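You operate a simulated robot arm through the tools that you are given. There is no shell and no other tool.

You are at the controls of a simulated robot arm. One attempt, no reset.

## Task
Level the white scale by its green foot screw, then pour 250 g of almonds into the brown bag.
Fine: bubble between the bold lines; the bag is tared; set the mark, stop at the green lamp; jug back. Set down upright: clear jug with white handle.

It is judged by the outcome, as a careful person would: the job done as asked, and still so three seconds after it is handed in. It fails if anything else is knocked over, pushed out of place, dropped, spilled or broken.

## Robot
A 7-joint arm with a four-finger gripper, fixed in place. Base frame: the origin is at the foot of the arm, x ahead of it, y to its left, z up. Lengths are in cm, angles in degrees, forces in N, time in s.
Its first joint turns from -69.0 to 172.0 degrees. Payload 3.67 kg.
The TCP is the grasp point between the finger pads, 2.8 cm short of the fingertips. In the tool frame z runs along the fingers and y along their closing line. The gripper opens to 11.2 cm. The gripper's body begins 7.3 cm behind the TCP.
Orientation is told as [roll, pitch, yaw] about the base's x, y, z axes, in that order, counted from this pose: with the fingers straight down and closing along the base's y, the tool's x points along the base's -x, its y along +y and its z along -z.

## Interface
- The arm moves only by the tool nudge_tool. Its argument "motion" is a list that holds one entry, the list of rows, each a list of 6 numbers: the shift along the base's x, y, z in cm, then the turn, a rotation vector about the base's x, y, z in degrees. In form: [[[x, y, z, wx, wy, wz], ...]]. A call has 1 to 20 rows; each row is the pose to reach, as a shift and turn from the pose commanded when the call began. "gripper" is the opening in per cent of the stroke, from 0 (shut) to 100 (fully open), set as the call begins (left out, the last holds). Rows are played at 5 a second. More than 5 cm and 8.6 degrees between two rows, or a gripper value outside its range, and nothing of the call is played. A pose out of reach is approached as far as the arm can. The call stops where the force on the tool passes 40 N (or 10 N more than at its start, if that is more) or the arm is blocked; 0.2 s more then pass. Each finger halts on what it meets, pressing with about 36 N; the grip force reading is that of the motor and also rises with nothing between the fingers. The clock runs only during rows and for 0.2 s after the last one: add rows that repeat a pose to give the fingers time. It gives the time, the measured TCP pose, the force on the tool (base axes), the opening and the grip force at its end, in the units of the frame above (readings bear some noise), with the torque about the TCP (base axes, N m) and any sound that the robot's microphone picked up.
- Cameras (640 x 400 px; columns grow to the right, rows downward): "scene" is fixed at [5.15, -65.03, 159.07]; the picture's right is [0.81, -0.58, 0.00], its down [-0.17, -0.24, -0.96] and it looks along [0.56, 0.78, -0.29] (base axes); focal length 373 px, centre (320, 200). "wrist" rides on the gripper at [6, -1.8, -10.4] in the tool frame; the picture's right is [0.29, 0.96, 0.00], its down [-0.80, 0.24, -0.55] and it looks along [-0.53, 0.16, 0.83] (tool axes); focal length 234 px, centre (320, 200). There is no depth. A picture from a camera that has moved, and an enlarged one, comes with that camera's place and axes in the base frame and with its lens.
- snapshot(camera): a new picture of that camera. The clock stands still meanwhile.
- raise_lower(by): slides the trunk up (or, below 0, down) by that many cm; the arm rides with it, the base frame stays. It gives what a move gives, with no picture.
- enlarge(camera, box): a new picture of the part [left, top, right, bottom] of that camera's present view, enlarged. The clock stands still meanwhile.
- finish_job(): hands the job in; it is judged then, once.

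Places have to be worked out from the pictures, the camera data and where the tool is seen. Open the gripper and draw the arm clear of the work before you hand the job in, unless the task says otherwise.

The tools are called after "Emit:" by a JSON object that holds its "fn" and its "kwargs". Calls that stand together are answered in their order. nudge_tool: Moves the arm, as the interface text tells. Its arguments: {"type":"object","properties":{"motion":{"type":"array"},"gripper":{"type":"number"}},"required":["motion"]} The other tools are called the same way: raise_lower (by) slides the trunk up or down; snapshot (camera) takes a picture; enlarge (camera, box) takes an enlarged picture of a part of a camera's view; finish_job () hands the job in.

At the start:

```text
time: 0.0
tcp_pos: [62.39, 12.87, 153.86]
ee_rot: [-0.1, 0.0, -0.2]
ft_force: [0.9, -0.2, 0.3]
ft_torque: [0.03, -0.01, -0.04]
finger_gap: 11.21
grasp_force: 0.1
trunk travel left (down, up): [-75.0, 9.0]
```

scene: 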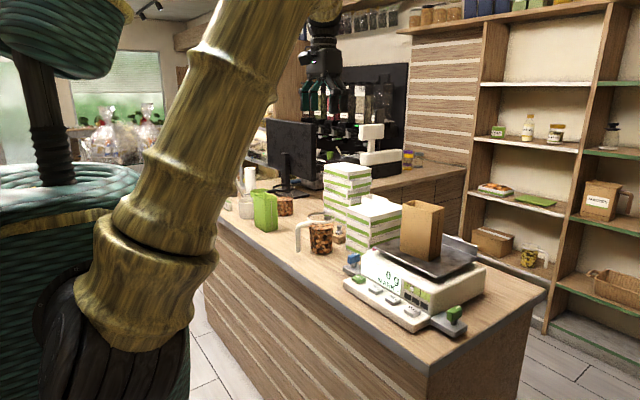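
wrist: 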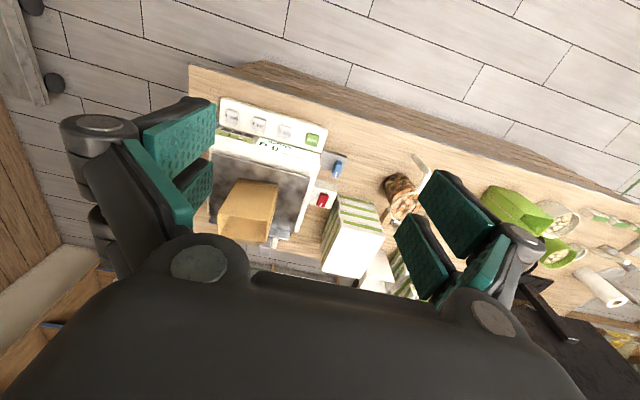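

The scale, bag and jug are on the counter. I'll look closely at the scale and the jug first.

Emit:
{"fn": "enlarge", "kwargs": {"camera": "scene", "box": [330, 190, 500, 350]}}

Emit:
{"fn": "enlarge", "kwargs": {"camera": "scene", "box": [230, 150, 410, 270]}}

Emit:
{"fn": "enlarge", "kwargs": {"camera": "wrist", "box": [190, 80, 440, 280]}}

```text
2.50 times, centred on (415, 270) of scene
camera zoom: at [5.15, -65.03, 159.07], right [0.81, -0.58, 0.0], down [-0.17, -0.24, -0.96], along [0.56, 0.78, -0.29], focal length 932 px, centre (82, 25)
```

zoom: 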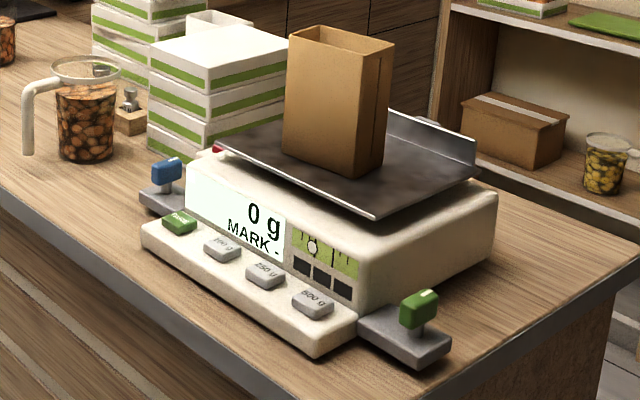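

```text
3.33 times, centred on (320, 210) of scene
camera zoom: at [5.15, -65.03, 159.07], right [0.81, -0.58, 0.0], down [-0.17, -0.24, -0.96], along [0.56, 0.78, -0.29], focal length 1242 px, centre (320, 167)
```

zoom: 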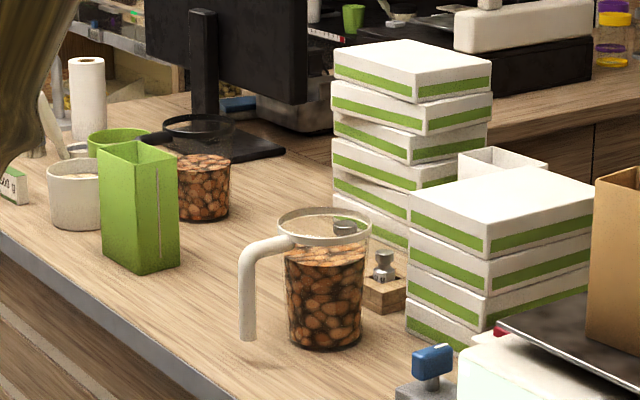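

```text
2.00 times, centred on (315, 180) of wrist
camera zoom: at [56.31, 11.18, 164.39], right [-0.29, 0.96, 0.0], down [0.8, 0.24, 0.55], along [0.53, 0.16, -0.83], focal length 468 px, centre (330, 240)
```

zoom: 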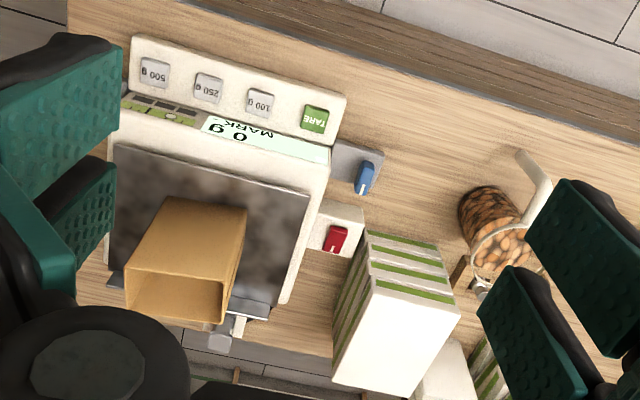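

The buttons, the blue, green and red foot screws and the bubble vial are all visible. I'll enlarge the vial, lamps and green screw for detail before moving.

Emit:
{"fn": "enlarge", "kwargs": {"camera": "scene", "box": [395, 270, 475, 350]}}

Emit:
{"fn": "enlarge", "kwargs": {"camera": "scene", "box": [400, 275, 440, 310]}}

Emit:
{"fn": "enlarge", "kwargs": {"camera": "scene", "box": [285, 200, 355, 265]}}

Emit:
{"fn": "enlarge", "kwargs": {"camera": "wrist", "box": [370, 140, 450, 230]}}

```text
5.00 times, centred on (435, 310) of scene
camera zoom: at [5.15, -65.03, 159.07], right [0.81, -0.58, 0.0], down [-0.17, -0.24, -0.96], along [0.56, 0.78, -0.29], focal length 1863 px, centre (-255, -350)
```

zoom: 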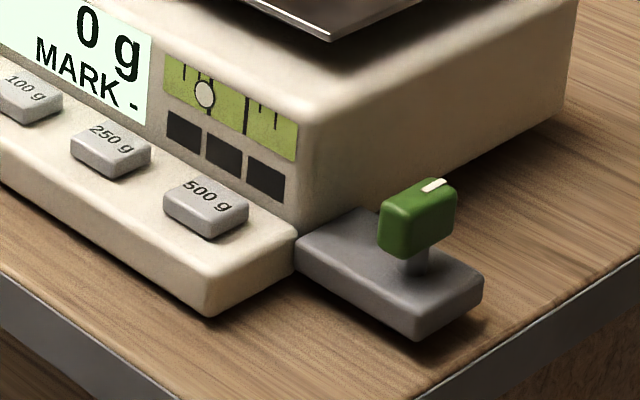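

```text
11.43 times, centred on (420, 292) of scene
camera zoom: at [5.15, -65.03, 159.07], right [0.81, -0.58, 0.0], down [-0.17, -0.24, -0.96], along [0.56, 0.78, -0.29], focal length 4258 px, centre (-823, -857)
```

zoom: 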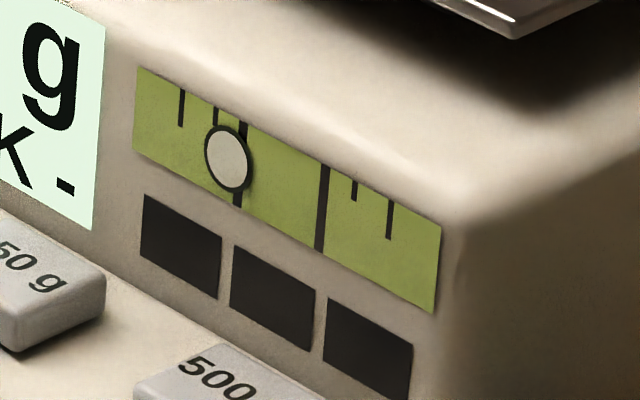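

```text
6.15 times, centred on (320, 232) of scene
camera zoom: at [5.15, -65.03, 159.07], right [0.81, -0.58, 0.0], down [-0.17, -0.24, -0.96], along [0.56, 0.78, -0.29], focal length 2293 px, centre (320, 0)
```

zoom: 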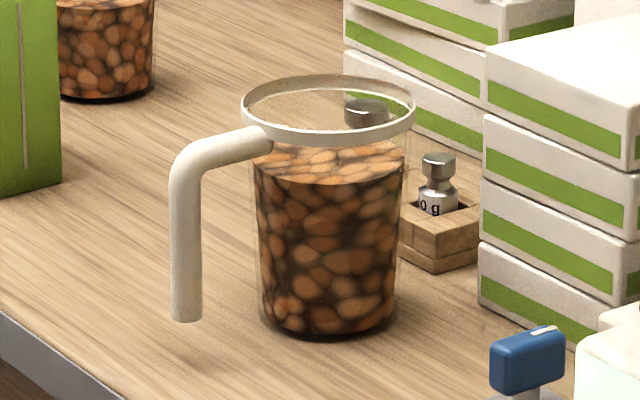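

```text
4.44 times, centred on (410, 185) of wrist
camera zoom: at [56.31, 11.18, 164.39], right [-0.29, 0.96, 0.0], down [0.8, 0.24, 0.55], along [0.53, 0.16, -0.83], focal length 1041 px, centre (-80, 267)
```

zoom: 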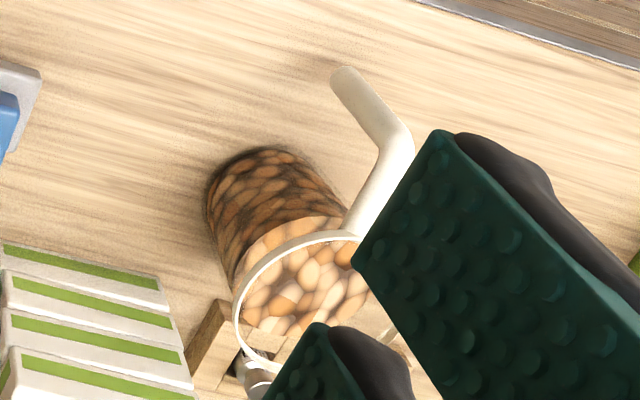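

The bubble sits on the left bold line, so the green side has to come up (bubble moves right). I'll look more closely at the green knob's shape and orientation.

Emit:
{"fn": "enlarge", "kwargs": {"camera": "scene", "box": [440, 300, 476, 324]}}

Emit:
{"fn": "enlarge", "kwargs": {"camera": "scene", "box": [340, 245, 376, 280]}}

Emit:
{"fn": "enlarge", "kwargs": {"camera": "scene", "box": [380, 190, 490, 270]}}

```text
16.00 times, centred on (458, 312) of scene
camera zoom: at [5.15, -65.03, 159.07], right [0.81, -0.58, 0.0], down [-0.17, -0.24, -0.96], along [0.56, 0.78, -0.29], focal length 5962 px, centre (-1888, -1592)
```

zoom: 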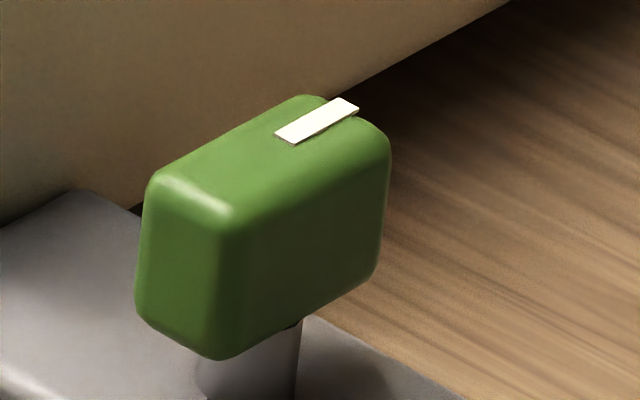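

```text
11.43 times, centred on (358, 262) of scene
camera zoom: at [5.15, -65.03, 159.07], right [0.81, -0.58, 0.0], down [-0.17, -0.24, -0.96], along [0.56, 0.78, -0.29], focal length 4258 px, centre (-114, -514)
```

zoom: 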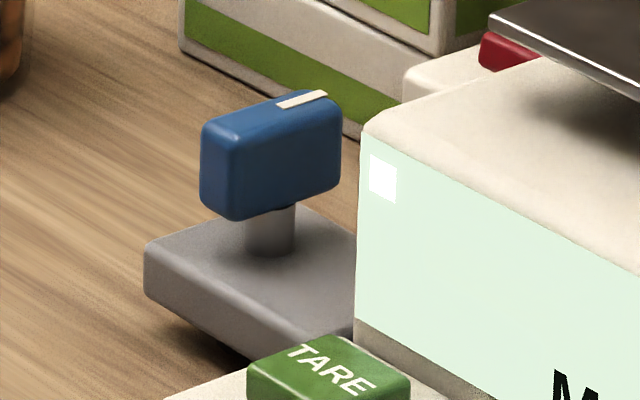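

```text
5.00 times, centred on (435, 230) of scene
camera zoom: at [5.15, -65.03, 159.07], right [0.81, -0.58, 0.0], down [-0.17, -0.24, -0.96], along [0.56, 0.78, -0.29], focal length 1863 px, centre (-255, 50)
```

zoom: 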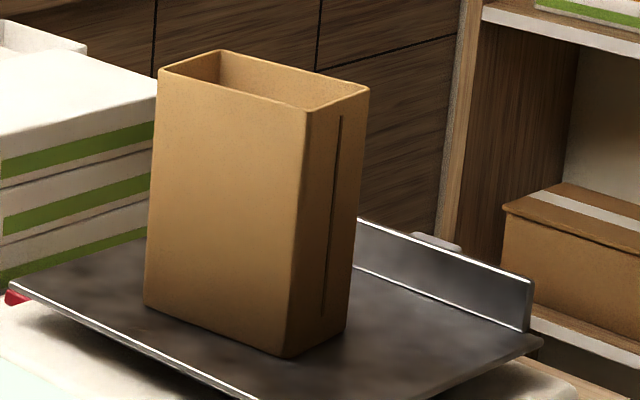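

The green knob appears as a ~4.5 × 2 cm block with its long side roughly along x, near (85, -16, 101). I'll lower the trunk to bring the gripper nearer to the work level and look again.

Emit:
{"fn": "raise_lower", "kwargs": {"by": -30}}

Emit:
{"fn": "snapshot", "kwargs": {"camera": "scene"}}

Emit:
{"fn": "snapshot", "kwargs": {"camera": "wrist"}}

```text
time: 3.0
tcp_pos: [62.42, 13.04, 123.87]
ee_rot: [0.0, 0.0, -0.1]
ft_force: [-0.2, 0.1, -0.5]
ft_torque: [0.02, 0.0, -0.01]
finger_gap: 11.22
grasp_force: 0.1
trunk travel left (down, up): [-45.0, 39.0]
```

```text
taken
```

scene: 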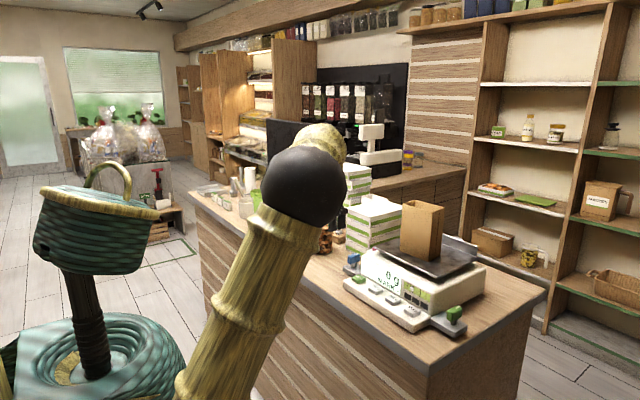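

```text
taken
camera wrist: at [56.3, 11.18, 134.4], right [-0.29, 0.96, 0.0], down [0.8, 0.24, 0.55], along [0.53, 0.16, -0.83], focal length 234 px, centre (320, 200)
```

wrist: 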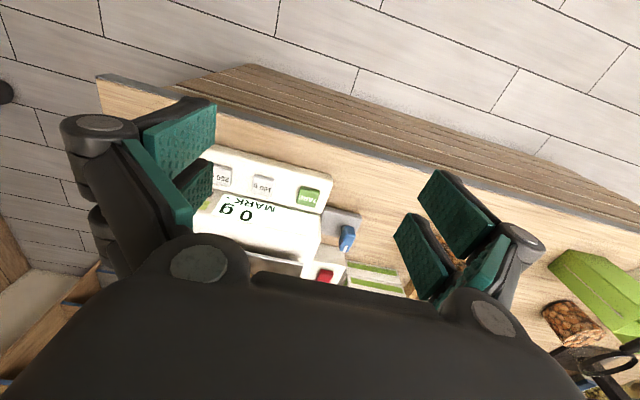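

The bag spans about x 92–98, y 0–11 with its top near z 124; the green knob is near (85, -16). I'll move sideways first and then forward to look down at the knob.

Emit:
{"fn": "nudge_tool", "kwargs": {"motion": [[[0, -4.5, 0, 0, 0, 0], [0, -9, 0, 0, 0, 0], [0, -13.5, 0, 0, 0, 0], [0, -18, 0, 0, 0, 0], [0, -22.5, 0, 0, 0, 0], [0, -27, 0, 0, 0, 0], [0, -29, 0, 0, 0, 0], [4.5, -29, 0, 0, 0, 0], [9, -29, 0, 0, 0, 0], [13.5, -29, -2, 0, 0, 0], [17.5, -29, -5, 0, 0, 0], [17.5, -29, -9, 0, 0, 0], [17.5, -29, -9, 0, 0, 0]]], "gripper": 60}}

Emit:
{"fn": "snapshot", "kwargs": {"camera": "wrist"}}

Emit:
{"fn": "snapshot", "kwargs": {"camera": "scene"}}

```text
time: 5.8
tcp_pos: [79.93, -15.81, 114.96]
ee_rot: [0.1, 0.1, 0.0]
ft_force: [0.5, -0.2, 0.8]
ft_torque: [0.02, 0.03, 0.0]
finger_gap: 6.71
grasp_force: 0.0
trunk travel left (down, up): [-45.0, 39.0]
```

```text
taken
camera wrist: at [73.99, -17.64, 125.36], right [-0.29, 0.96, 0.0], down [0.8, 0.24, 0.55], along [0.53, 0.16, -0.83], focal length 234 px, centre (320, 200)
```

wrist: 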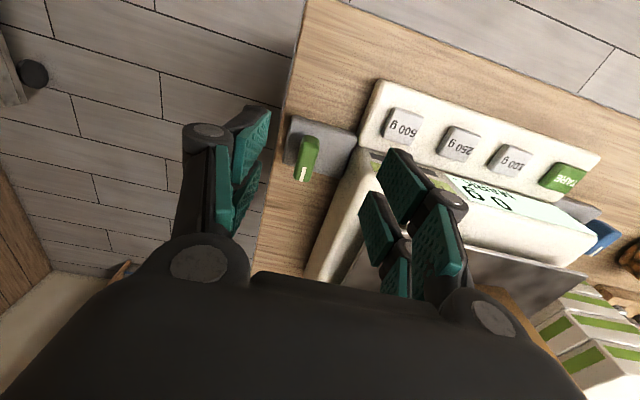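

```text
taken
```

scene: 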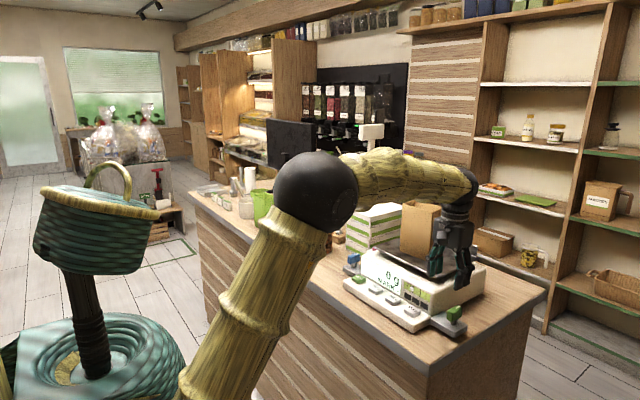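

The knob is visible between the fingers, up-left. I'll enlarge it to get its exact place and angle.

Emit:
{"fn": "enlarge", "kwargs": {"camera": "wrist", "box": [270, 100, 370, 200]}}

Emit:
{"fn": "enlarge", "kwargs": {"camera": "wrist", "box": [350, 70, 620, 230]}}

```text
4.00 times, centred on (320, 150) of wrist
camera zoom: at [73.99, -17.64, 125.36], right [-0.29, 0.96, 0.0], down [0.8, 0.24, 0.55], along [0.53, 0.16, -0.83], focal length 937 px, centre (320, 400)
```

zoom: 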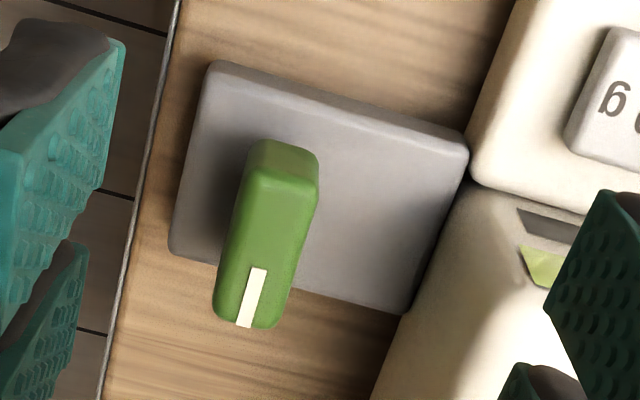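

```text
2.37 times, centred on (485, 150) of wrist
camera zoom: at [73.99, -17.64, 125.36], right [-0.29, 0.96, 0.0], down [0.8, 0.24, 0.55], along [0.53, 0.16, -0.83], focal length 555 px, centre (-71, 318)
```

zoom: 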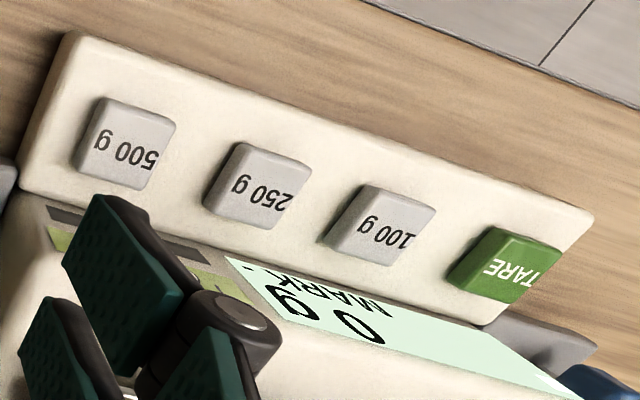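

Triangulating both views puts the knob top at about (84.0, -16.1, 103.4), long side along x, with the foot plate's top near z 98.5. I'll move above it, then descend to z ≈ 102.3 with a ~5 cm opening.

Emit:
{"fn": "nudge_tool", "kwargs": {"motion": [[[2, -0.2, -3, 0, 0, 0], [4.1, -0.3, -6, 0, 0, 0], [4.1, -0.3, -8, 0, 0, 0], [4.1, -0.3, -8, 0, 0, 0]]], "gripper": 45}}

Emit:
{"fn": "enlarge", "kwargs": {"camera": "wrist", "box": [200, 60, 440, 280]}}

Emit:
{"fn": "enlarge", "kwargs": {"camera": "scene", "box": [400, 210, 510, 350]}}

```text
time: 6.8
tcp_pos: [84.03, -16.11, 106.79]
ee_rot: [0.1, 0.1, -0.1]
ft_force: [0.7, -1.2, -0.2]
ft_torque: [0.02, -0.03, 0.0]
finger_gap: 5.04
grasp_force: 0.1
trunk travel left (down, up): [-45.0, 39.0]
```

```text
1.82 times, centred on (320, 170) of wrist
camera zoom: at [78.06, -18.0, 117.34], right [-0.29, 0.96, 0.0], down [0.8, 0.24, 0.55], along [0.53, 0.16, -0.83], focal length 426 px, centre (320, 254)
```

zoom: 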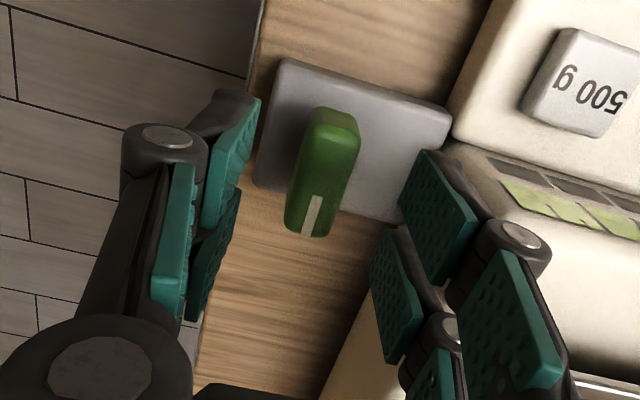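

```text
2.86 times, centred on (455, 280) of scene
camera zoom: at [5.15, -65.03, 159.07], right [0.81, -0.58, 0.0], down [-0.17, -0.24, -0.96], along [0.56, 0.78, -0.29], focal length 1065 px, centre (-66, -29)
```

zoom: 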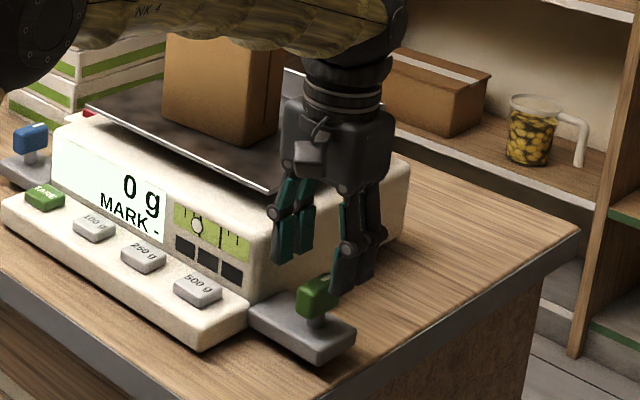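

The TCP is lined up over the knob. Descending 4.5 cm so the pads straddle it.

Emit:
{"fn": "nudge_tool", "kwargs": {"motion": [[[0, 0, -1.5, 0, 0, 0], [0, 0, -3, 0, 0, 0], [0, 0, -4.4, 0, 0, 0], [0, 0, -4.4, 0, 0, 0]]]}}

Emit:
{"fn": "enlarge", "kwargs": {"camera": "wrist", "box": [200, 60, 440, 280]}}

Emit:
{"fn": "enlarge", "kwargs": {"camera": "scene", "box": [400, 210, 510, 350]}}

```text
time: 7.8
tcp_pos: [83.89, -16.13, 102.65]
ee_rot: [0.1, 0.1, -0.1]
ft_force: [0.7, -0.5, 0.3]
ft_torque: [-0.04, 0.0, -0.01]
finger_gap: 5.07
grasp_force: 0.1
trunk travel left (down, up): [-45.0, 39.0]
```

```text
1.82 times, centred on (320, 170) of wrist
camera zoom: at [77.92, -18.07, 113.05], right [-0.29, 0.96, 0.0], down [0.8, 0.24, 0.55], along [0.53, 0.16, -0.83], focal length 426 px, centre (320, 254)
```

zoom: 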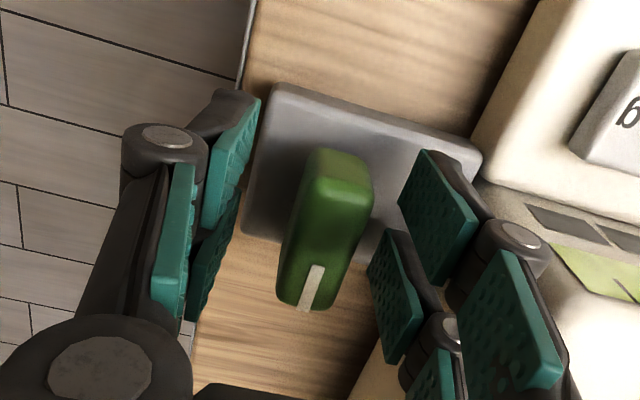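

```text
2.86 times, centred on (455, 280) of scene
camera zoom: at [5.15, -65.03, 159.07], right [0.81, -0.58, 0.0], down [-0.17, -0.24, -0.96], along [0.56, 0.78, -0.29], focal length 1065 px, centre (-66, -29)
```

zoom: 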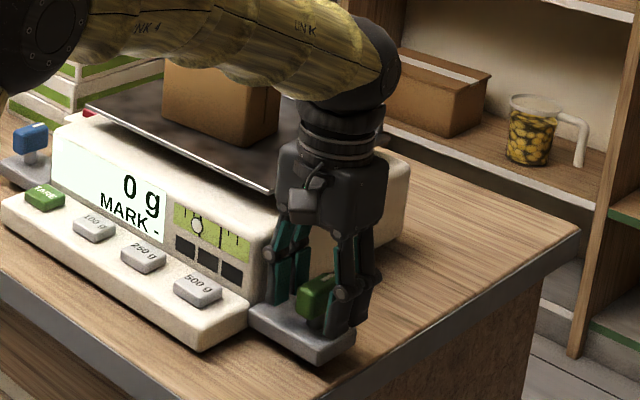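

The knob sits between the pads. I close on it.

Emit:
{"fn": "nudge_tool", "kwargs": {"motion": [[[0, 0, 0, 0, 0, 0], [0, 0, 0, 0, 0, 0], [0, 0, 0, 0, 0, 0]]], "gripper": 0}}

Emit:
{"fn": "enlarge", "kwargs": {"camera": "scene", "box": [400, 210, 510, 350]}}

```text
time: 8.6
tcp_pos: [83.97, -15.93, 102.64]
ee_rot: [0.0, 0.0, 0.1]
ft_force: [-0.7, 12.4, -4.3]
ft_torque: [0.51, -0.57, 0.1]
finger_gap: 1.98
grasp_force: 45.3
trunk travel left (down, up): [-45.0, 39.0]
```

```text
2.86 times, centred on (455, 280) of scene
camera zoom: at [5.15, -65.03, 159.07], right [0.81, -0.58, 0.0], down [-0.17, -0.24, -0.96], along [0.56, 0.78, -0.29], focal length 1065 px, centre (-66, -29)
```

zoom: 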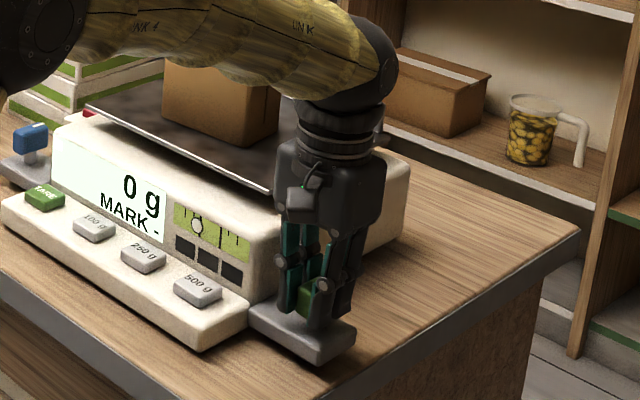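

The knob is held (gap 2 cm); a 12 N side force says it sits a bit to +y of the tool. I'll ease +0.3 cm in y to relieve it.

Emit:
{"fn": "nudge_tool", "kwargs": {"motion": [[[0, 0.15, 0, 0, 0, 0], [0, 0.3, 0, 0, 0, 0], [0, 0.3, 0, 0, 0, 0]]]}}

```text
time: 9.4
tcp_pos: [83.92, -15.99, 102.65]
ee_rot: [-0.1, 0.0, -0.1]
ft_force: [0.7, 3.2, -5.4]
ft_torque: [-0.05, -0.46, 0.0]
finger_gap: 2.01
grasp_force: 45.3
trunk travel left (down, up): [-45.0, 39.0]
```

Side force is relieved. I'll try a 16° clockwise turn (seen from above) and watch the bubble.

Emit:
{"fn": "nudge_tool", "kwargs": {"motion": [[[0, 0, 0, 0, 0, -4], [0, 0, 0, 0, 0, -8], [0, 0, 0, 0, 0, -12], [0, 0, 0, 0, 0, -16], [0, 0, 0, 0, 0, -16]]]}}

Emit:
{"fn": "enlarge", "kwargs": {"camera": "scene", "box": [400, 275, 440, 310]}}

Emit:
{"fn": "enlarge", "kwargs": {"camera": "wrist", "box": [200, 60, 440, 280]}}

```text
time: 10.6
tcp_pos: [83.94, -15.98, 102.53]
ee_rot: [0.0, 0.0, -16.1]
ft_force: [3.2, 8.7, 0.0]
ft_torque: [0.49, 0.49, 0.05]
finger_gap: 2.0
grasp_force: 45.1
trunk travel left (down, up): [-45.0, 39.0]
```

```text
11.43 times, centred on (420, 292) of scene
camera zoom: at [5.15, -65.03, 159.07], right [0.81, -0.58, 0.0], down [-0.17, -0.24, -0.96], along [0.56, 0.78, -0.29], focal length 4258 px, centre (-823, -857)
```

zoom: 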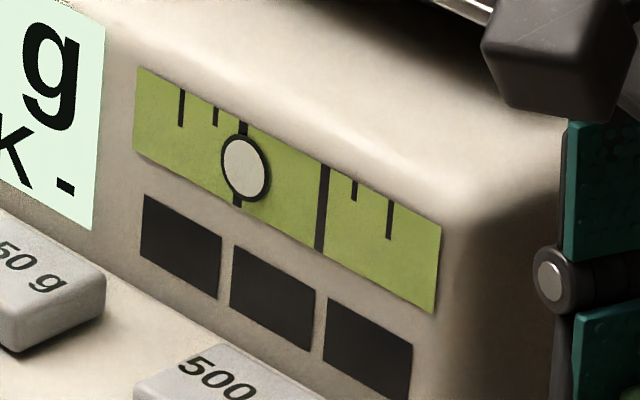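

```text
1.82 times, centred on (320, 170) of wrist
camera zoom: at [77.7, -15.96, 113.02], right [-0.01, 1.0, 0.0], down [0.83, 0.01, 0.55], along [0.55, 0.01, -0.83], focal length 426 px, centre (320, 254)
```

zoom: 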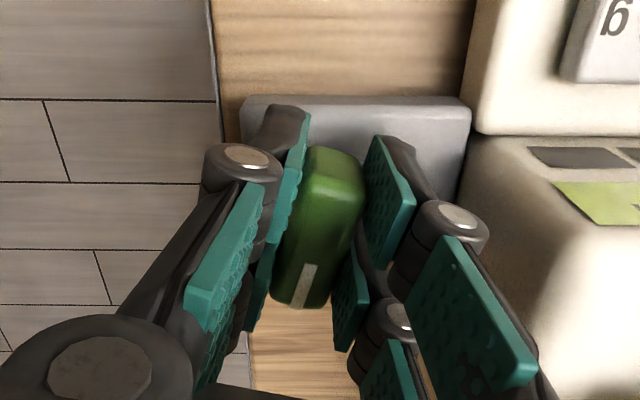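

The bubble moved right (227→246 px), so clockwise is correct; the centre is about 281. I'll turn about 29° more.

Emit:
{"fn": "nudge_tool", "kwargs": {"motion": [[[0, 0, 0, 0, 0, -4], [0, 0, 0, 0, 0, -8], [0, 0, 0, 0, 0, -12], [0, 0, 0, 0, 0, -16], [0, 0, 0, 0, 0, -20], [0, 0, 0, 0, 0, -24], [0, 0, 0, 0, 0, -28], [0, 0, 0, 0, 0, -29], [0, 0, 0, 0, 0, -29]]]}}

Emit:
{"fn": "enlarge", "kwargs": {"camera": "scene", "box": [400, 275, 440, 310]}}

```text
time: 12.6
tcp_pos: [84.0, -15.63, 102.57]
ee_rot: [0.0, -0.1, -45.0]
ft_force: [23.3, 27.3, 8.0]
ft_torque: [0.68, -0.94, 0.21]
finger_gap: 2.02
grasp_force: 44.7
trunk travel left (down, up): [-45.0, 39.0]
```

```text
11.43 times, centred on (420, 292) of scene
camera zoom: at [5.15, -65.03, 159.07], right [0.81, -0.58, 0.0], down [-0.17, -0.24, -0.96], along [0.56, 0.78, -0.29], focal length 4258 px, centre (-823, -857)
```

zoom: 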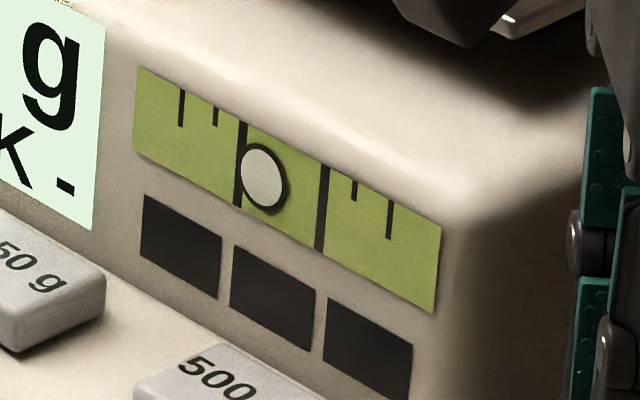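

The bubble is now just inside the left bold line; a 36 N push along the closing line says the screw axis is further +x/+y than the TCP. I'll ease the tool that way.

Emit:
{"fn": "nudge_tool", "kwargs": {"motion": [[[0.3, 0.15, 0, 0, 0, 0], [0.6, 0.3, 0, 0, 0, 0], [0.6, 0.3, 0, 0, 0, 0]]]}}

Emit:
{"fn": "enlarge", "kwargs": {"camera": "scene", "box": [400, 275, 440, 310]}}

Emit:
{"fn": "enlarge", "kwargs": {"camera": "wrist", "box": [200, 60, 440, 280]}}

```text
time: 13.4
tcp_pos: [84.18, -15.82, 102.54]
ee_rot: [-0.2, 0.1, -45.0]
ft_force: [-33.9, 9.5, -1.4]
ft_torque: [0.21, 0.78, -0.09]
finger_gap: 1.99
grasp_force: 44.9
trunk travel left (down, up): [-45.0, 39.0]
```

```text
11.43 times, centred on (420, 292) of scene
camera zoom: at [5.15, -65.03, 159.07], right [0.81, -0.58, 0.0], down [-0.17, -0.24, -0.96], along [0.56, 0.78, -0.29], focal length 4258 px, centre (-823, -857)
```

zoom: 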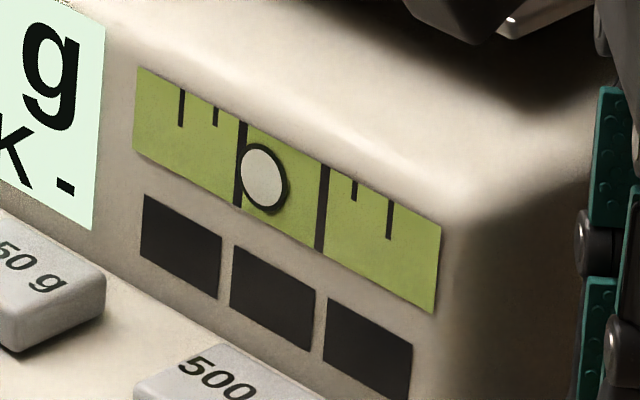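

```text
1.82 times, centred on (320, 170) of wrist
camera zoom: at [78.76, -12.74, 113.04], right [0.48, 0.88, 0.0], down [0.73, -0.39, 0.55], along [0.48, -0.26, -0.83], focal length 426 px, centre (320, 254)
```

zoom: 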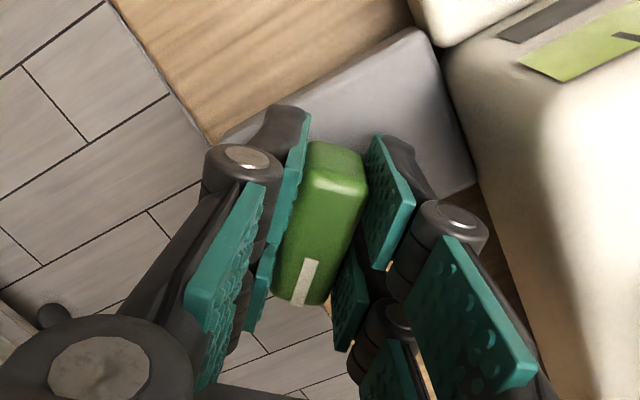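

That overshot in x; I'll back off 0.35 in x and add 0.12 in y to zero the force before turning on.

Emit:
{"fn": "nudge_tool", "kwargs": {"motion": [[[-0.2, 0.06, 0, 0, 0, 0], [-0.35, 0.12, 0, 0, 0, 0], [-0.35, 0.12, 0, 0, 0, 0]]]}}

```text
time: 14.2
tcp_pos: [84.16, -15.74, 102.55]
ee_rot: [0.1, -0.1, -45.1]
ft_force: [-9.4, -7.5, -3.8]
ft_torque: [-0.2, 0.23, -0.09]
finger_gap: 2.01
grasp_force: 44.3
trunk travel left (down, up): [-45.0, 39.0]
```

Forces are small now. Turning about 20° more clockwise.

Emit:
{"fn": "nudge_tool", "kwargs": {"motion": [[[-0.05, -0.05, 0, 0, 0, -4], [-0.08, -0.08, 0, 0, 0, -8], [-0.1, -0.1, 0, 0, 0, -12], [-0.1, -0.1, 0, 0, 0, -16], [-0.1, -0.1, 0, 0, 0, -20], [-0.1, -0.1, 0, 0, 0, -20]]]}}

Emit:
{"fn": "enlarge", "kwargs": {"camera": "scene", "box": [400, 275, 440, 310]}}

```text
time: 15.6
tcp_pos: [84.24, -15.58, 102.61]
ee_rot: [0.2, -0.2, -65.2]
ft_force: [34.6, -9.7, 13.1]
ft_torque: [-0.46, -1.06, 0.11]
finger_gap: 2.01
grasp_force: 44.8
trunk travel left (down, up): [-45.0, 39.0]
```

```text
11.43 times, centred on (420, 292) of scene
camera zoom: at [5.15, -65.03, 159.07], right [0.81, -0.58, 0.0], down [-0.17, -0.24, -0.96], along [0.56, 0.78, -0.29], focal length 4258 px, centre (-823, -857)
```

zoom: 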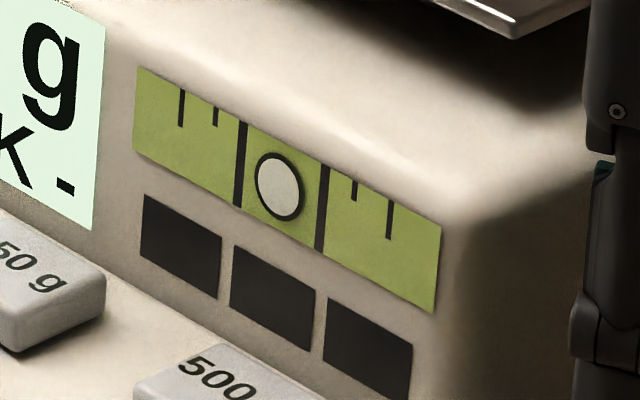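

The bubble is centred between the bold lines. I'll relieve the x force and then open just enough to release.

Emit:
{"fn": "nudge_tool", "kwargs": {"motion": [[[0.2, 0, 0, 0, 0, 0], [0.32, -0.05, 0, 0, 0, 0], [0.32, -0.05, 0, 0, 0, 0]]]}}

Emit:
{"fn": "nudge_tool", "kwargs": {"motion": [[[0, 0, 0, 0, 0, 0], [0, 0, 0, 0, 0, 0], [0, 0, 0, 0, 0, 0]]], "gripper": 40}}

Emit:
{"fn": "enlarge", "kwargs": {"camera": "scene", "box": [400, 275, 440, 310]}}

Emit:
{"fn": "enlarge", "kwargs": {"camera": "scene", "box": [400, 210, 510, 350]}}

```text
time: 16.4
tcp_pos: [84.37, -15.5, 102.61]
ee_rot: [0.0, 0.1, -65.1]
ft_force: [9.0, 0.4, 13.2]
ft_torque: [-0.42, -0.27, 0.01]
finger_gap: 1.98
grasp_force: 45.2
trunk travel left (down, up): [-45.0, 39.0]
```

```text
time: 17.2
tcp_pos: [84.38, -15.83, 102.53]
ee_rot: [0.0, 0.0, -65.1]
ft_force: [0.8, -0.1, -0.9]
ft_torque: [0.04, 0.01, -0.03]
finger_gap: 4.48
grasp_force: 0.1
trunk travel left (down, up): [-45.0, 39.0]
```

```text
11.43 times, centred on (420, 292) of scene
camera zoom: at [5.15, -65.03, 159.07], right [0.81, -0.58, 0.0], down [-0.17, -0.24, -0.96], along [0.56, 0.78, -0.29], focal length 4258 px, centre (-823, -857)
```

zoom: 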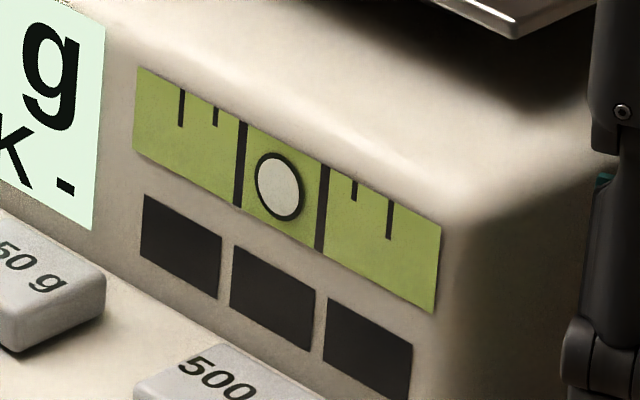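

```text
2.86 times, centred on (455, 280) of scene
camera zoom: at [5.15, -65.03, 159.07], right [0.81, -0.58, 0.0], down [-0.17, -0.24, -0.96], along [0.56, 0.78, -0.29], focal length 1065 px, centre (-66, -29)
```

zoom: 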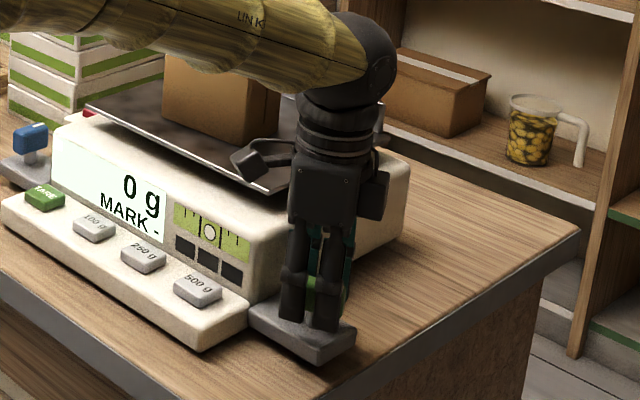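

Bubble stays centred after release. I'll rise straight up, then move over to the 250 g button (about (78.2, 0.2, 100)) while turning the gripper back and closing it.

Emit:
{"fn": "nudge_tool", "kwargs": {"motion": [[[0, 0, 4, 0, 0, 0], [0, 0, 8, 0, 0, 0], [0, 0, 12, 0, 0, 0], [-3, 0, 12, 0, 0, 6], [-6.2, 0, 12, 0, 0, 14], [-6.2, 0, 12, 0, 0, 22], [-6.2, 2, 12, 0, 0, 30], [-6.2, 5, 12, 0, 0, 38], [-6.2, 8, 12, 0, 0, 46], [-6.2, 11, 12, 0, 0, 54], [-6.2, 14, 11, 0, 0, 60], [-6.2, 16, 9, 0, 0, 65], [-6.2, 16, 6, 0, 0, 65], [-6.2, 16, 4.5, 0, 0, 65], [-6.2, 16, 4.5, 0, 0, 65]]], "gripper": 40}}

Emit:
{"fn": "nudge_tool", "kwargs": {"motion": [[[0, 0, 0, 0, 0, 0], [0, 0, 0, 0, 0, 0]]], "gripper": 0}}

Emit:
{"fn": "snapshot", "kwargs": {"camera": "wrist"}}

Emit:
{"fn": "snapshot", "kwargs": {"camera": "scene"}}

```text
time: 20.4
tcp_pos: [78.16, 0.39, 107.01]
ee_rot: [0.0, 0.0, -0.1]
ft_force: [0.1, -0.1, -0.1]
ft_torque: [-0.03, 0.01, -0.01]
finger_gap: 4.47
grasp_force: 0.0
trunk travel left (down, up): [-45.0, 39.0]
```

```text
time: 21.0
tcp_pos: [78.24, 0.38, 106.98]
ee_rot: [0.0, 0.0, -0.1]
ft_force: [0.1, 0.4, 0.2]
ft_torque: [0.01, 0.01, -0.03]
finger_gap: 0.0
grasp_force: 35.5
trunk travel left (down, up): [-45.0, 39.0]
```

```text
taken
camera wrist: at [72.27, -1.47, 117.46], right [-0.29, 0.96, 0.0], down [0.8, 0.24, 0.55], along [0.53, 0.16, -0.83], focal length 234 px, centre (320, 200)
```

wrist: 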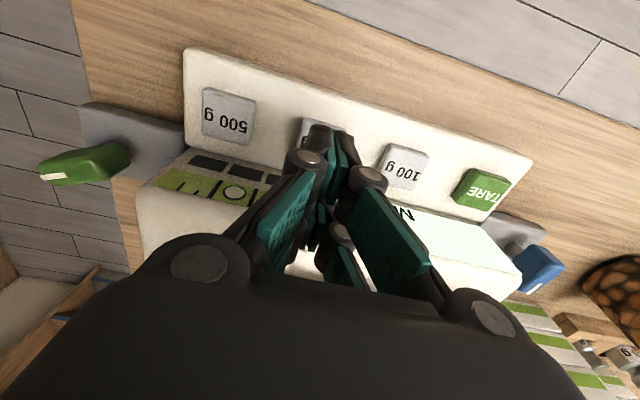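

```text
taken
```

scene: 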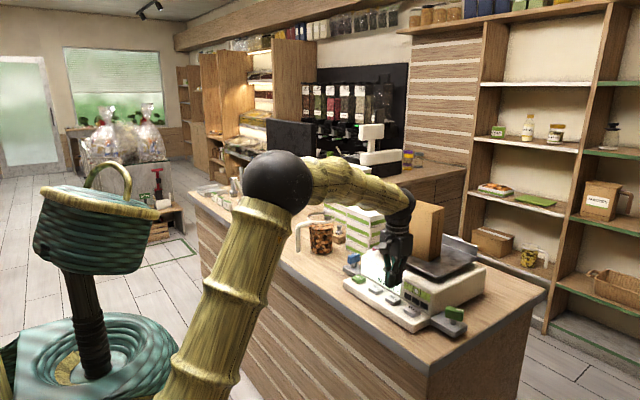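

The 250 g button lies halfway between 100 g and 500 g, right below the fingertips. I'll descend gently, in small steps, until it is pressed.

Emit:
{"fn": "nudge_tool", "kwargs": {"motion": [[[0, -0.1, -2, 0, 0, 0], [0, -0.2, -3.4, 0, 0, 0], [0, -0.2, -3.8, 0, 0, 0], [0, -0.2, -4.1, 0, 0, 0]]]}}

Emit:
{"fn": "enlarge", "kwargs": {"camera": "scene", "box": [340, 230, 460, 320]}}

```text
time: 22.0
tcp_pos: [78.13, 0.15, 102.99]
ee_rot: [-0.1, 0.0, -0.2]
ft_force: [0.6, -0.5, -0.6]
ft_torque: [-0.03, 0.03, 0.01]
finger_gap: 0.0
grasp_force: 35.9
trunk travel left (down, up): [-45.0, 39.0]
```

```text
4.44 times, centred on (400, 275) of scene
camera zoom: at [5.15, -65.03, 159.07], right [0.81, -0.58, 0.0], down [-0.17, -0.24, -0.96], along [0.56, 0.78, -0.29], focal length 1656 px, centre (-36, -133)
```

zoom: 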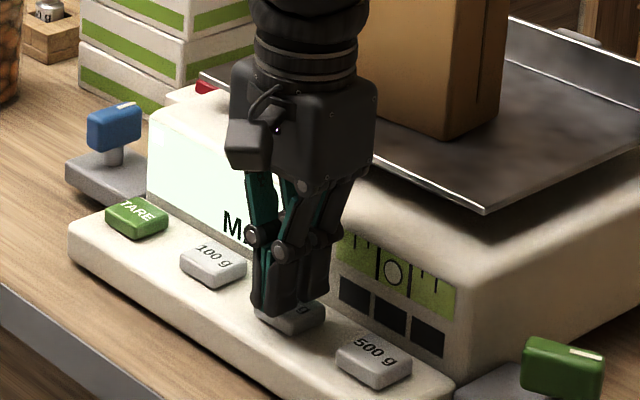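

Fingertips are just above the button with no contact yet. Continuing down in 0.2 cm steps.

Emit:
{"fn": "nudge_tool", "kwargs": {"motion": [[[0, 0, -0.2, 0, 0, 0], [0, 0, -0.4, 0, 0, 0], [0, 0, -0.4, 0, 0, 0]]]}}

```text
time: 22.8
tcp_pos: [78.07, 0.04, 102.57]
ee_rot: [0.0, 0.0, -0.1]
ft_force: [0.3, -1.0, -0.6]
ft_torque: [-0.03, 0.02, 0.03]
finger_gap: 0.0
grasp_force: 35.7
trunk travel left (down, up): [-45.0, 39.0]
```

No contact yet; a bit further.

Emit:
{"fn": "nudge_tool", "kwargs": {"motion": [[[0, 0, -0.2, 0, 0, 0], [0, 0, -0.4, 0, 0, 0], [0, 0, -0.4, 0, 0, 0]]]}}

Emit:
{"fn": "enlarge", "kwargs": {"camera": "scene", "box": [340, 230, 460, 320]}}

```text
time: 23.6
tcp_pos: [78.21, 0.08, 102.23]
ee_rot: [0.0, 0.0, -0.1]
ft_force: [-0.7, -0.2, 0.9]
ft_torque: [0.02, 0.02, 0.01]
finger_gap: 0.59
grasp_force: 35.9
trunk travel left (down, up): [-45.0, 39.0]
```

```text
4.44 times, centred on (400, 275) of scene
camera zoom: at [5.15, -65.03, 159.07], right [0.81, -0.58, 0.0], down [-0.17, -0.24, -0.96], along [0.56, 0.78, -0.29], focal length 1656 px, centre (-36, -133)
```

zoom: 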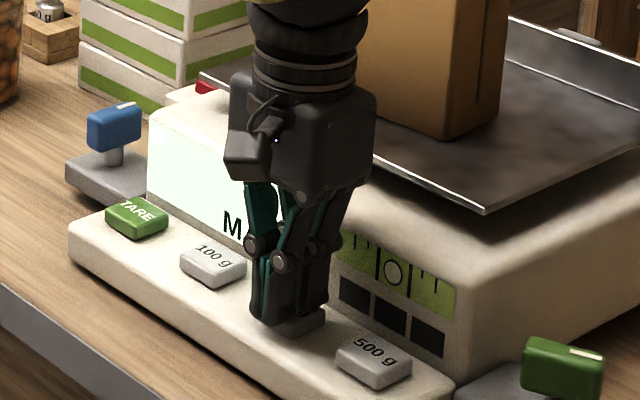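

Something begins to touch (gap reads 0.6). Press 0.3 cm more and check the display.

Emit:
{"fn": "nudge_tool", "kwargs": {"motion": [[[0, 0, -0.15, 0, 0, 0], [0, 0, -0.3, 0, 0, 0], [0, 0, -0.3, 0, 0, 0]]]}}

Emit:
{"fn": "snapshot", "kwargs": {"camera": "wrist"}}

Emit:
{"fn": "enlarge", "kwargs": {"camera": "scene", "box": [360, 240, 440, 320]}}

```text
time: 24.4
tcp_pos: [78.25, 0.15, 101.86]
ee_rot: [0.1, -0.2, -0.1]
ft_force: [0.7, -0.7, 3.0]
ft_torque: [-0.07, -0.01, 0.0]
finger_gap: 0.58
grasp_force: 35.8
trunk travel left (down, up): [-45.0, 39.0]
heard: click
```

```text
taken
camera wrist: at [72.21, -1.69, 112.32], right [-0.29, 0.96, 0.0], down [0.8, 0.24, 0.56], along [0.53, 0.16, -0.83], focal length 234 px, centre (320, 200)
```

wrist: 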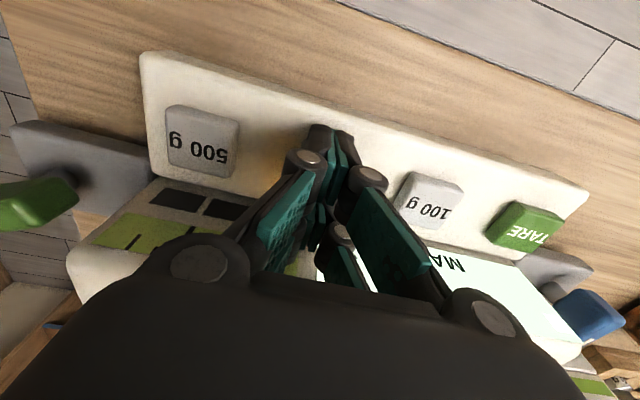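

```text
5.00 times, centred on (400, 280) of scene
camera zoom: at [5.15, -65.03, 159.07], right [0.81, -0.58, 0.0], down [-0.17, -0.24, -0.96], along [0.56, 0.78, -0.29], focal length 1863 px, centre (-80, -200)
```

zoom: 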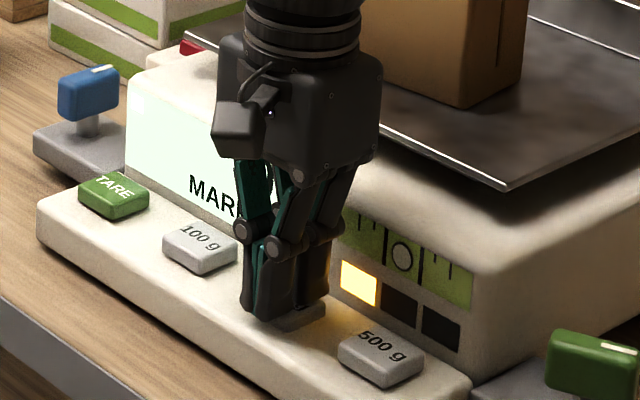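

A click was heard and the amber lamp lit. I'll lift straight up and back and read the display.

Emit:
{"fn": "nudge_tool", "kwargs": {"motion": [[[0, 0, 2, 0, 0, 0], [0, 0, 6, 0, 0, 0], [0, 0, 10, 0, 0, 0], [0, 0, 14, 0, 0, 0], [-4, 0, 17, 0, 0, 0], [-8, 3, 19, 0, 0, 0], [-12, 6, 20, 0, 0, 0], [-12, 10, 20, 0, 0, 0], [-12, 14, 20, 0, 0, 0], [-12, 18, 20, 0, 0, 0]]], "gripper": 0}}

Emit:
{"fn": "enlarge", "kwargs": {"camera": "scene", "box": [340, 230, 460, 320]}}

Emit:
{"fn": "snapshot", "kwargs": {"camera": "wrist"}}

Emit:
{"fn": "snapshot", "kwargs": {"camera": "scene"}}

```text
refused: row 6 steps farther than a row can; nothing moved
```

```text
4.44 times, centred on (400, 275) of scene
camera zoom: at [5.15, -65.03, 159.07], right [0.81, -0.58, 0.0], down [-0.17, -0.24, -0.96], along [0.56, 0.78, -0.29], focal length 1656 px, centre (-36, -133)
```

zoom: 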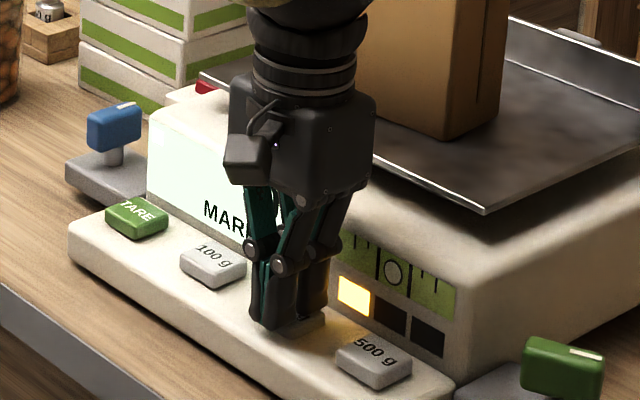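

```text
taken
camera wrist: at [72.21, -1.69, 112.32], right [-0.29, 0.96, 0.0], down [0.8, 0.24, 0.56], along [0.53, 0.16, -0.83], focal length 234 px, centre (320, 200)
```

wrist: 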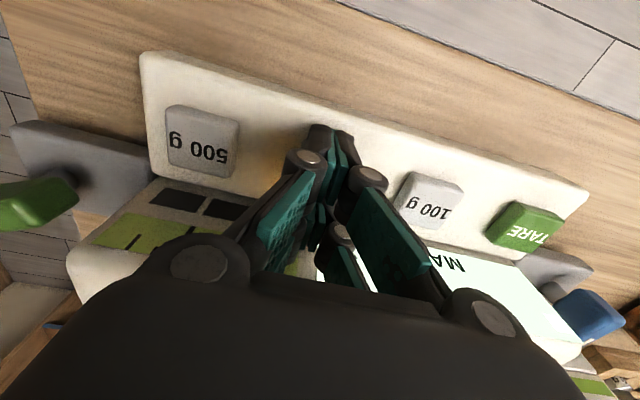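

```text
taken
```

scene: 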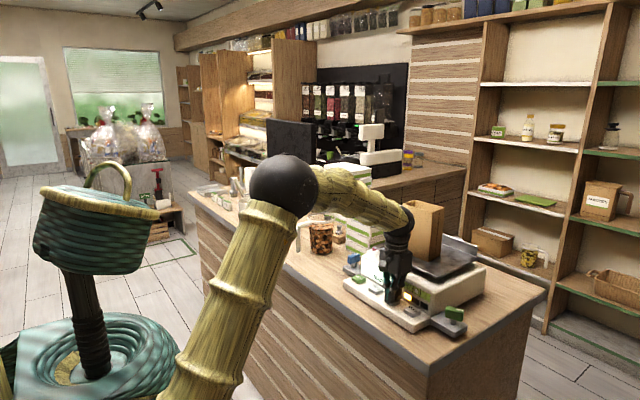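

One row was too long; resending with smaller steps.

Emit:
{"fn": "nudge_tool", "kwargs": {"motion": [[[0, 0, 2, 0, 0, 0], [0, 0, 6, 0, 0, 0], [0, 0, 10, 0, 0, 0], [0, 0, 14, 0, 0, 0], [-3, 0, 17, 0, 0, 0], [-6, 2, 19, 0, 0, 0], [-9, 5, 20, 0, 0, 0], [-12, 8, 20, 0, 0, 0], [-12, 12, 20, 0, 0, 0], [-12, 16, 20, 0, 0, 0], [-12, 20, 20, 0, 0, 0], [-12, 24, 20, 0, 0, 0], [-12, 24, 20, 0, 0, 0]]], "gripper": 0}}

Emit:
{"fn": "enlarge", "kwargs": {"camera": "scene", "box": [340, 230, 460, 320]}}

Emit:
{"fn": "snapshot", "kwargs": {"camera": "wrist"}}

Emit:
{"fn": "snapshot", "kwargs": {"camera": "scene"}}

```text
time: 27.4
tcp_pos: [66.4, 21.57, 126.15]
ee_rot: [3.9, -1.0, -1.1]
ft_force: [0.2, -0.7, 0.4]
ft_torque: [0.03, 0.01, 0.01]
finger_gap: 0.03
grasp_force: 36.4
trunk travel left (down, up): [-45.0, 39.0]
stopped in row 13: the arm was blocked; the commanded pose is now the measured one
```

```text
4.44 times, centred on (400, 275) of scene
camera zoom: at [5.15, -65.03, 159.07], right [0.81, -0.58, 0.0], down [-0.17, -0.24, -0.96], along [0.56, 0.78, -0.29], focal length 1656 px, centre (-36, -133)
```

zoom: 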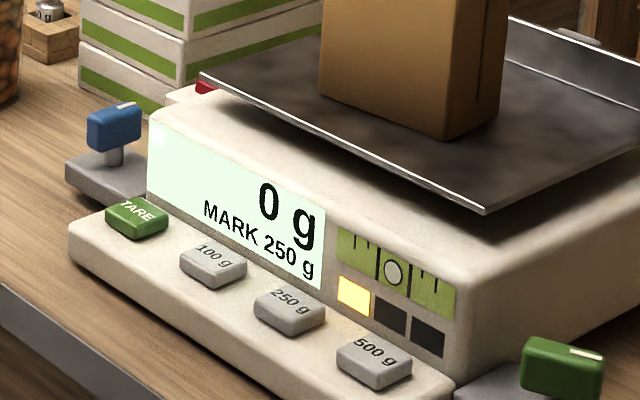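

```text
taken
camera wrist: at [60.22, 19.2, 136.28], right [-0.27, 0.96, 0.06], down [0.79, 0.19, 0.58], along [0.55, 0.21, -0.81], focal length 234 px, centre (320, 200)
```

wrist: 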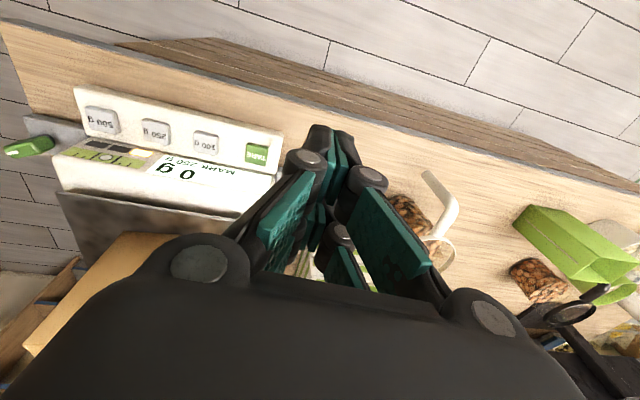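

```text
taken
```

scene: 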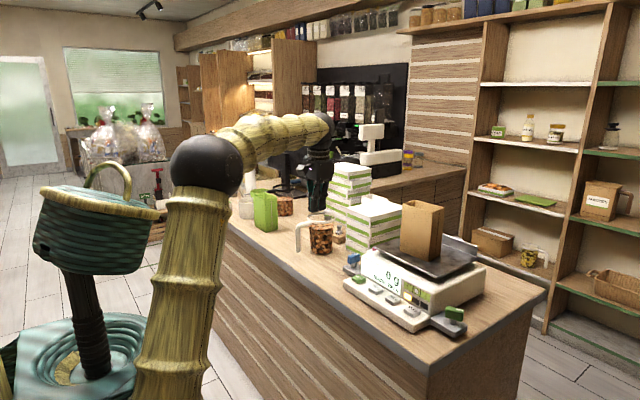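

The scale now shows 0 g, MARK 250 g, amber lamp. The arm got blocked (joint limit probably) at the very end of the sideways move. I'll look at the jug from here to work out its place.

Emit:
{"fn": "enlarge", "kwargs": {"camera": "wrist", "box": [370, 150, 490, 280]}}

Emit:
{"fn": "enlarge", "kwargs": {"camera": "scene", "box": [280, 180, 360, 270]}}

```text
3.08 times, centred on (430, 215) of wrist
camera zoom: at [60.22, 19.2, 136.28], right [-0.27, 0.96, 0.06], down [0.79, 0.19, 0.58], along [0.55, 0.21, -0.81], focal length 720 px, centre (-18, 154)
```

zoom: 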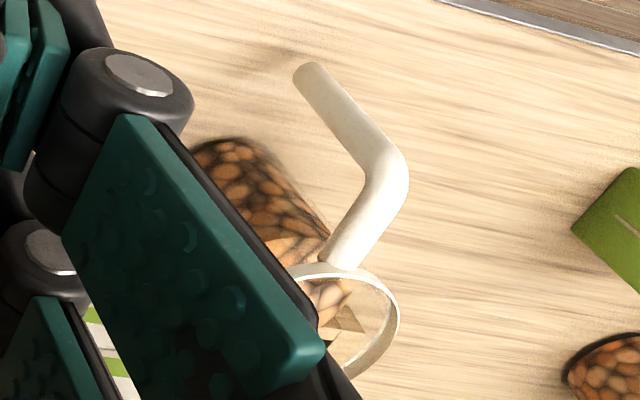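

```text
4.44 times, centred on (320, 225) of scene
camera zoom: at [5.15, -65.03, 159.07], right [0.81, -0.58, 0.0], down [-0.17, -0.24, -0.96], along [0.56, 0.78, -0.29], focal length 1656 px, centre (320, 89)
```

zoom: 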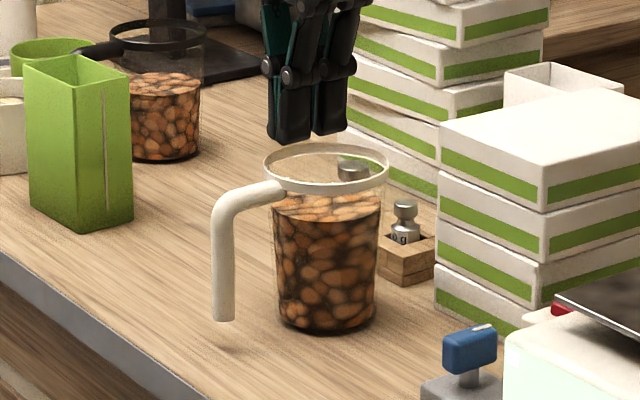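

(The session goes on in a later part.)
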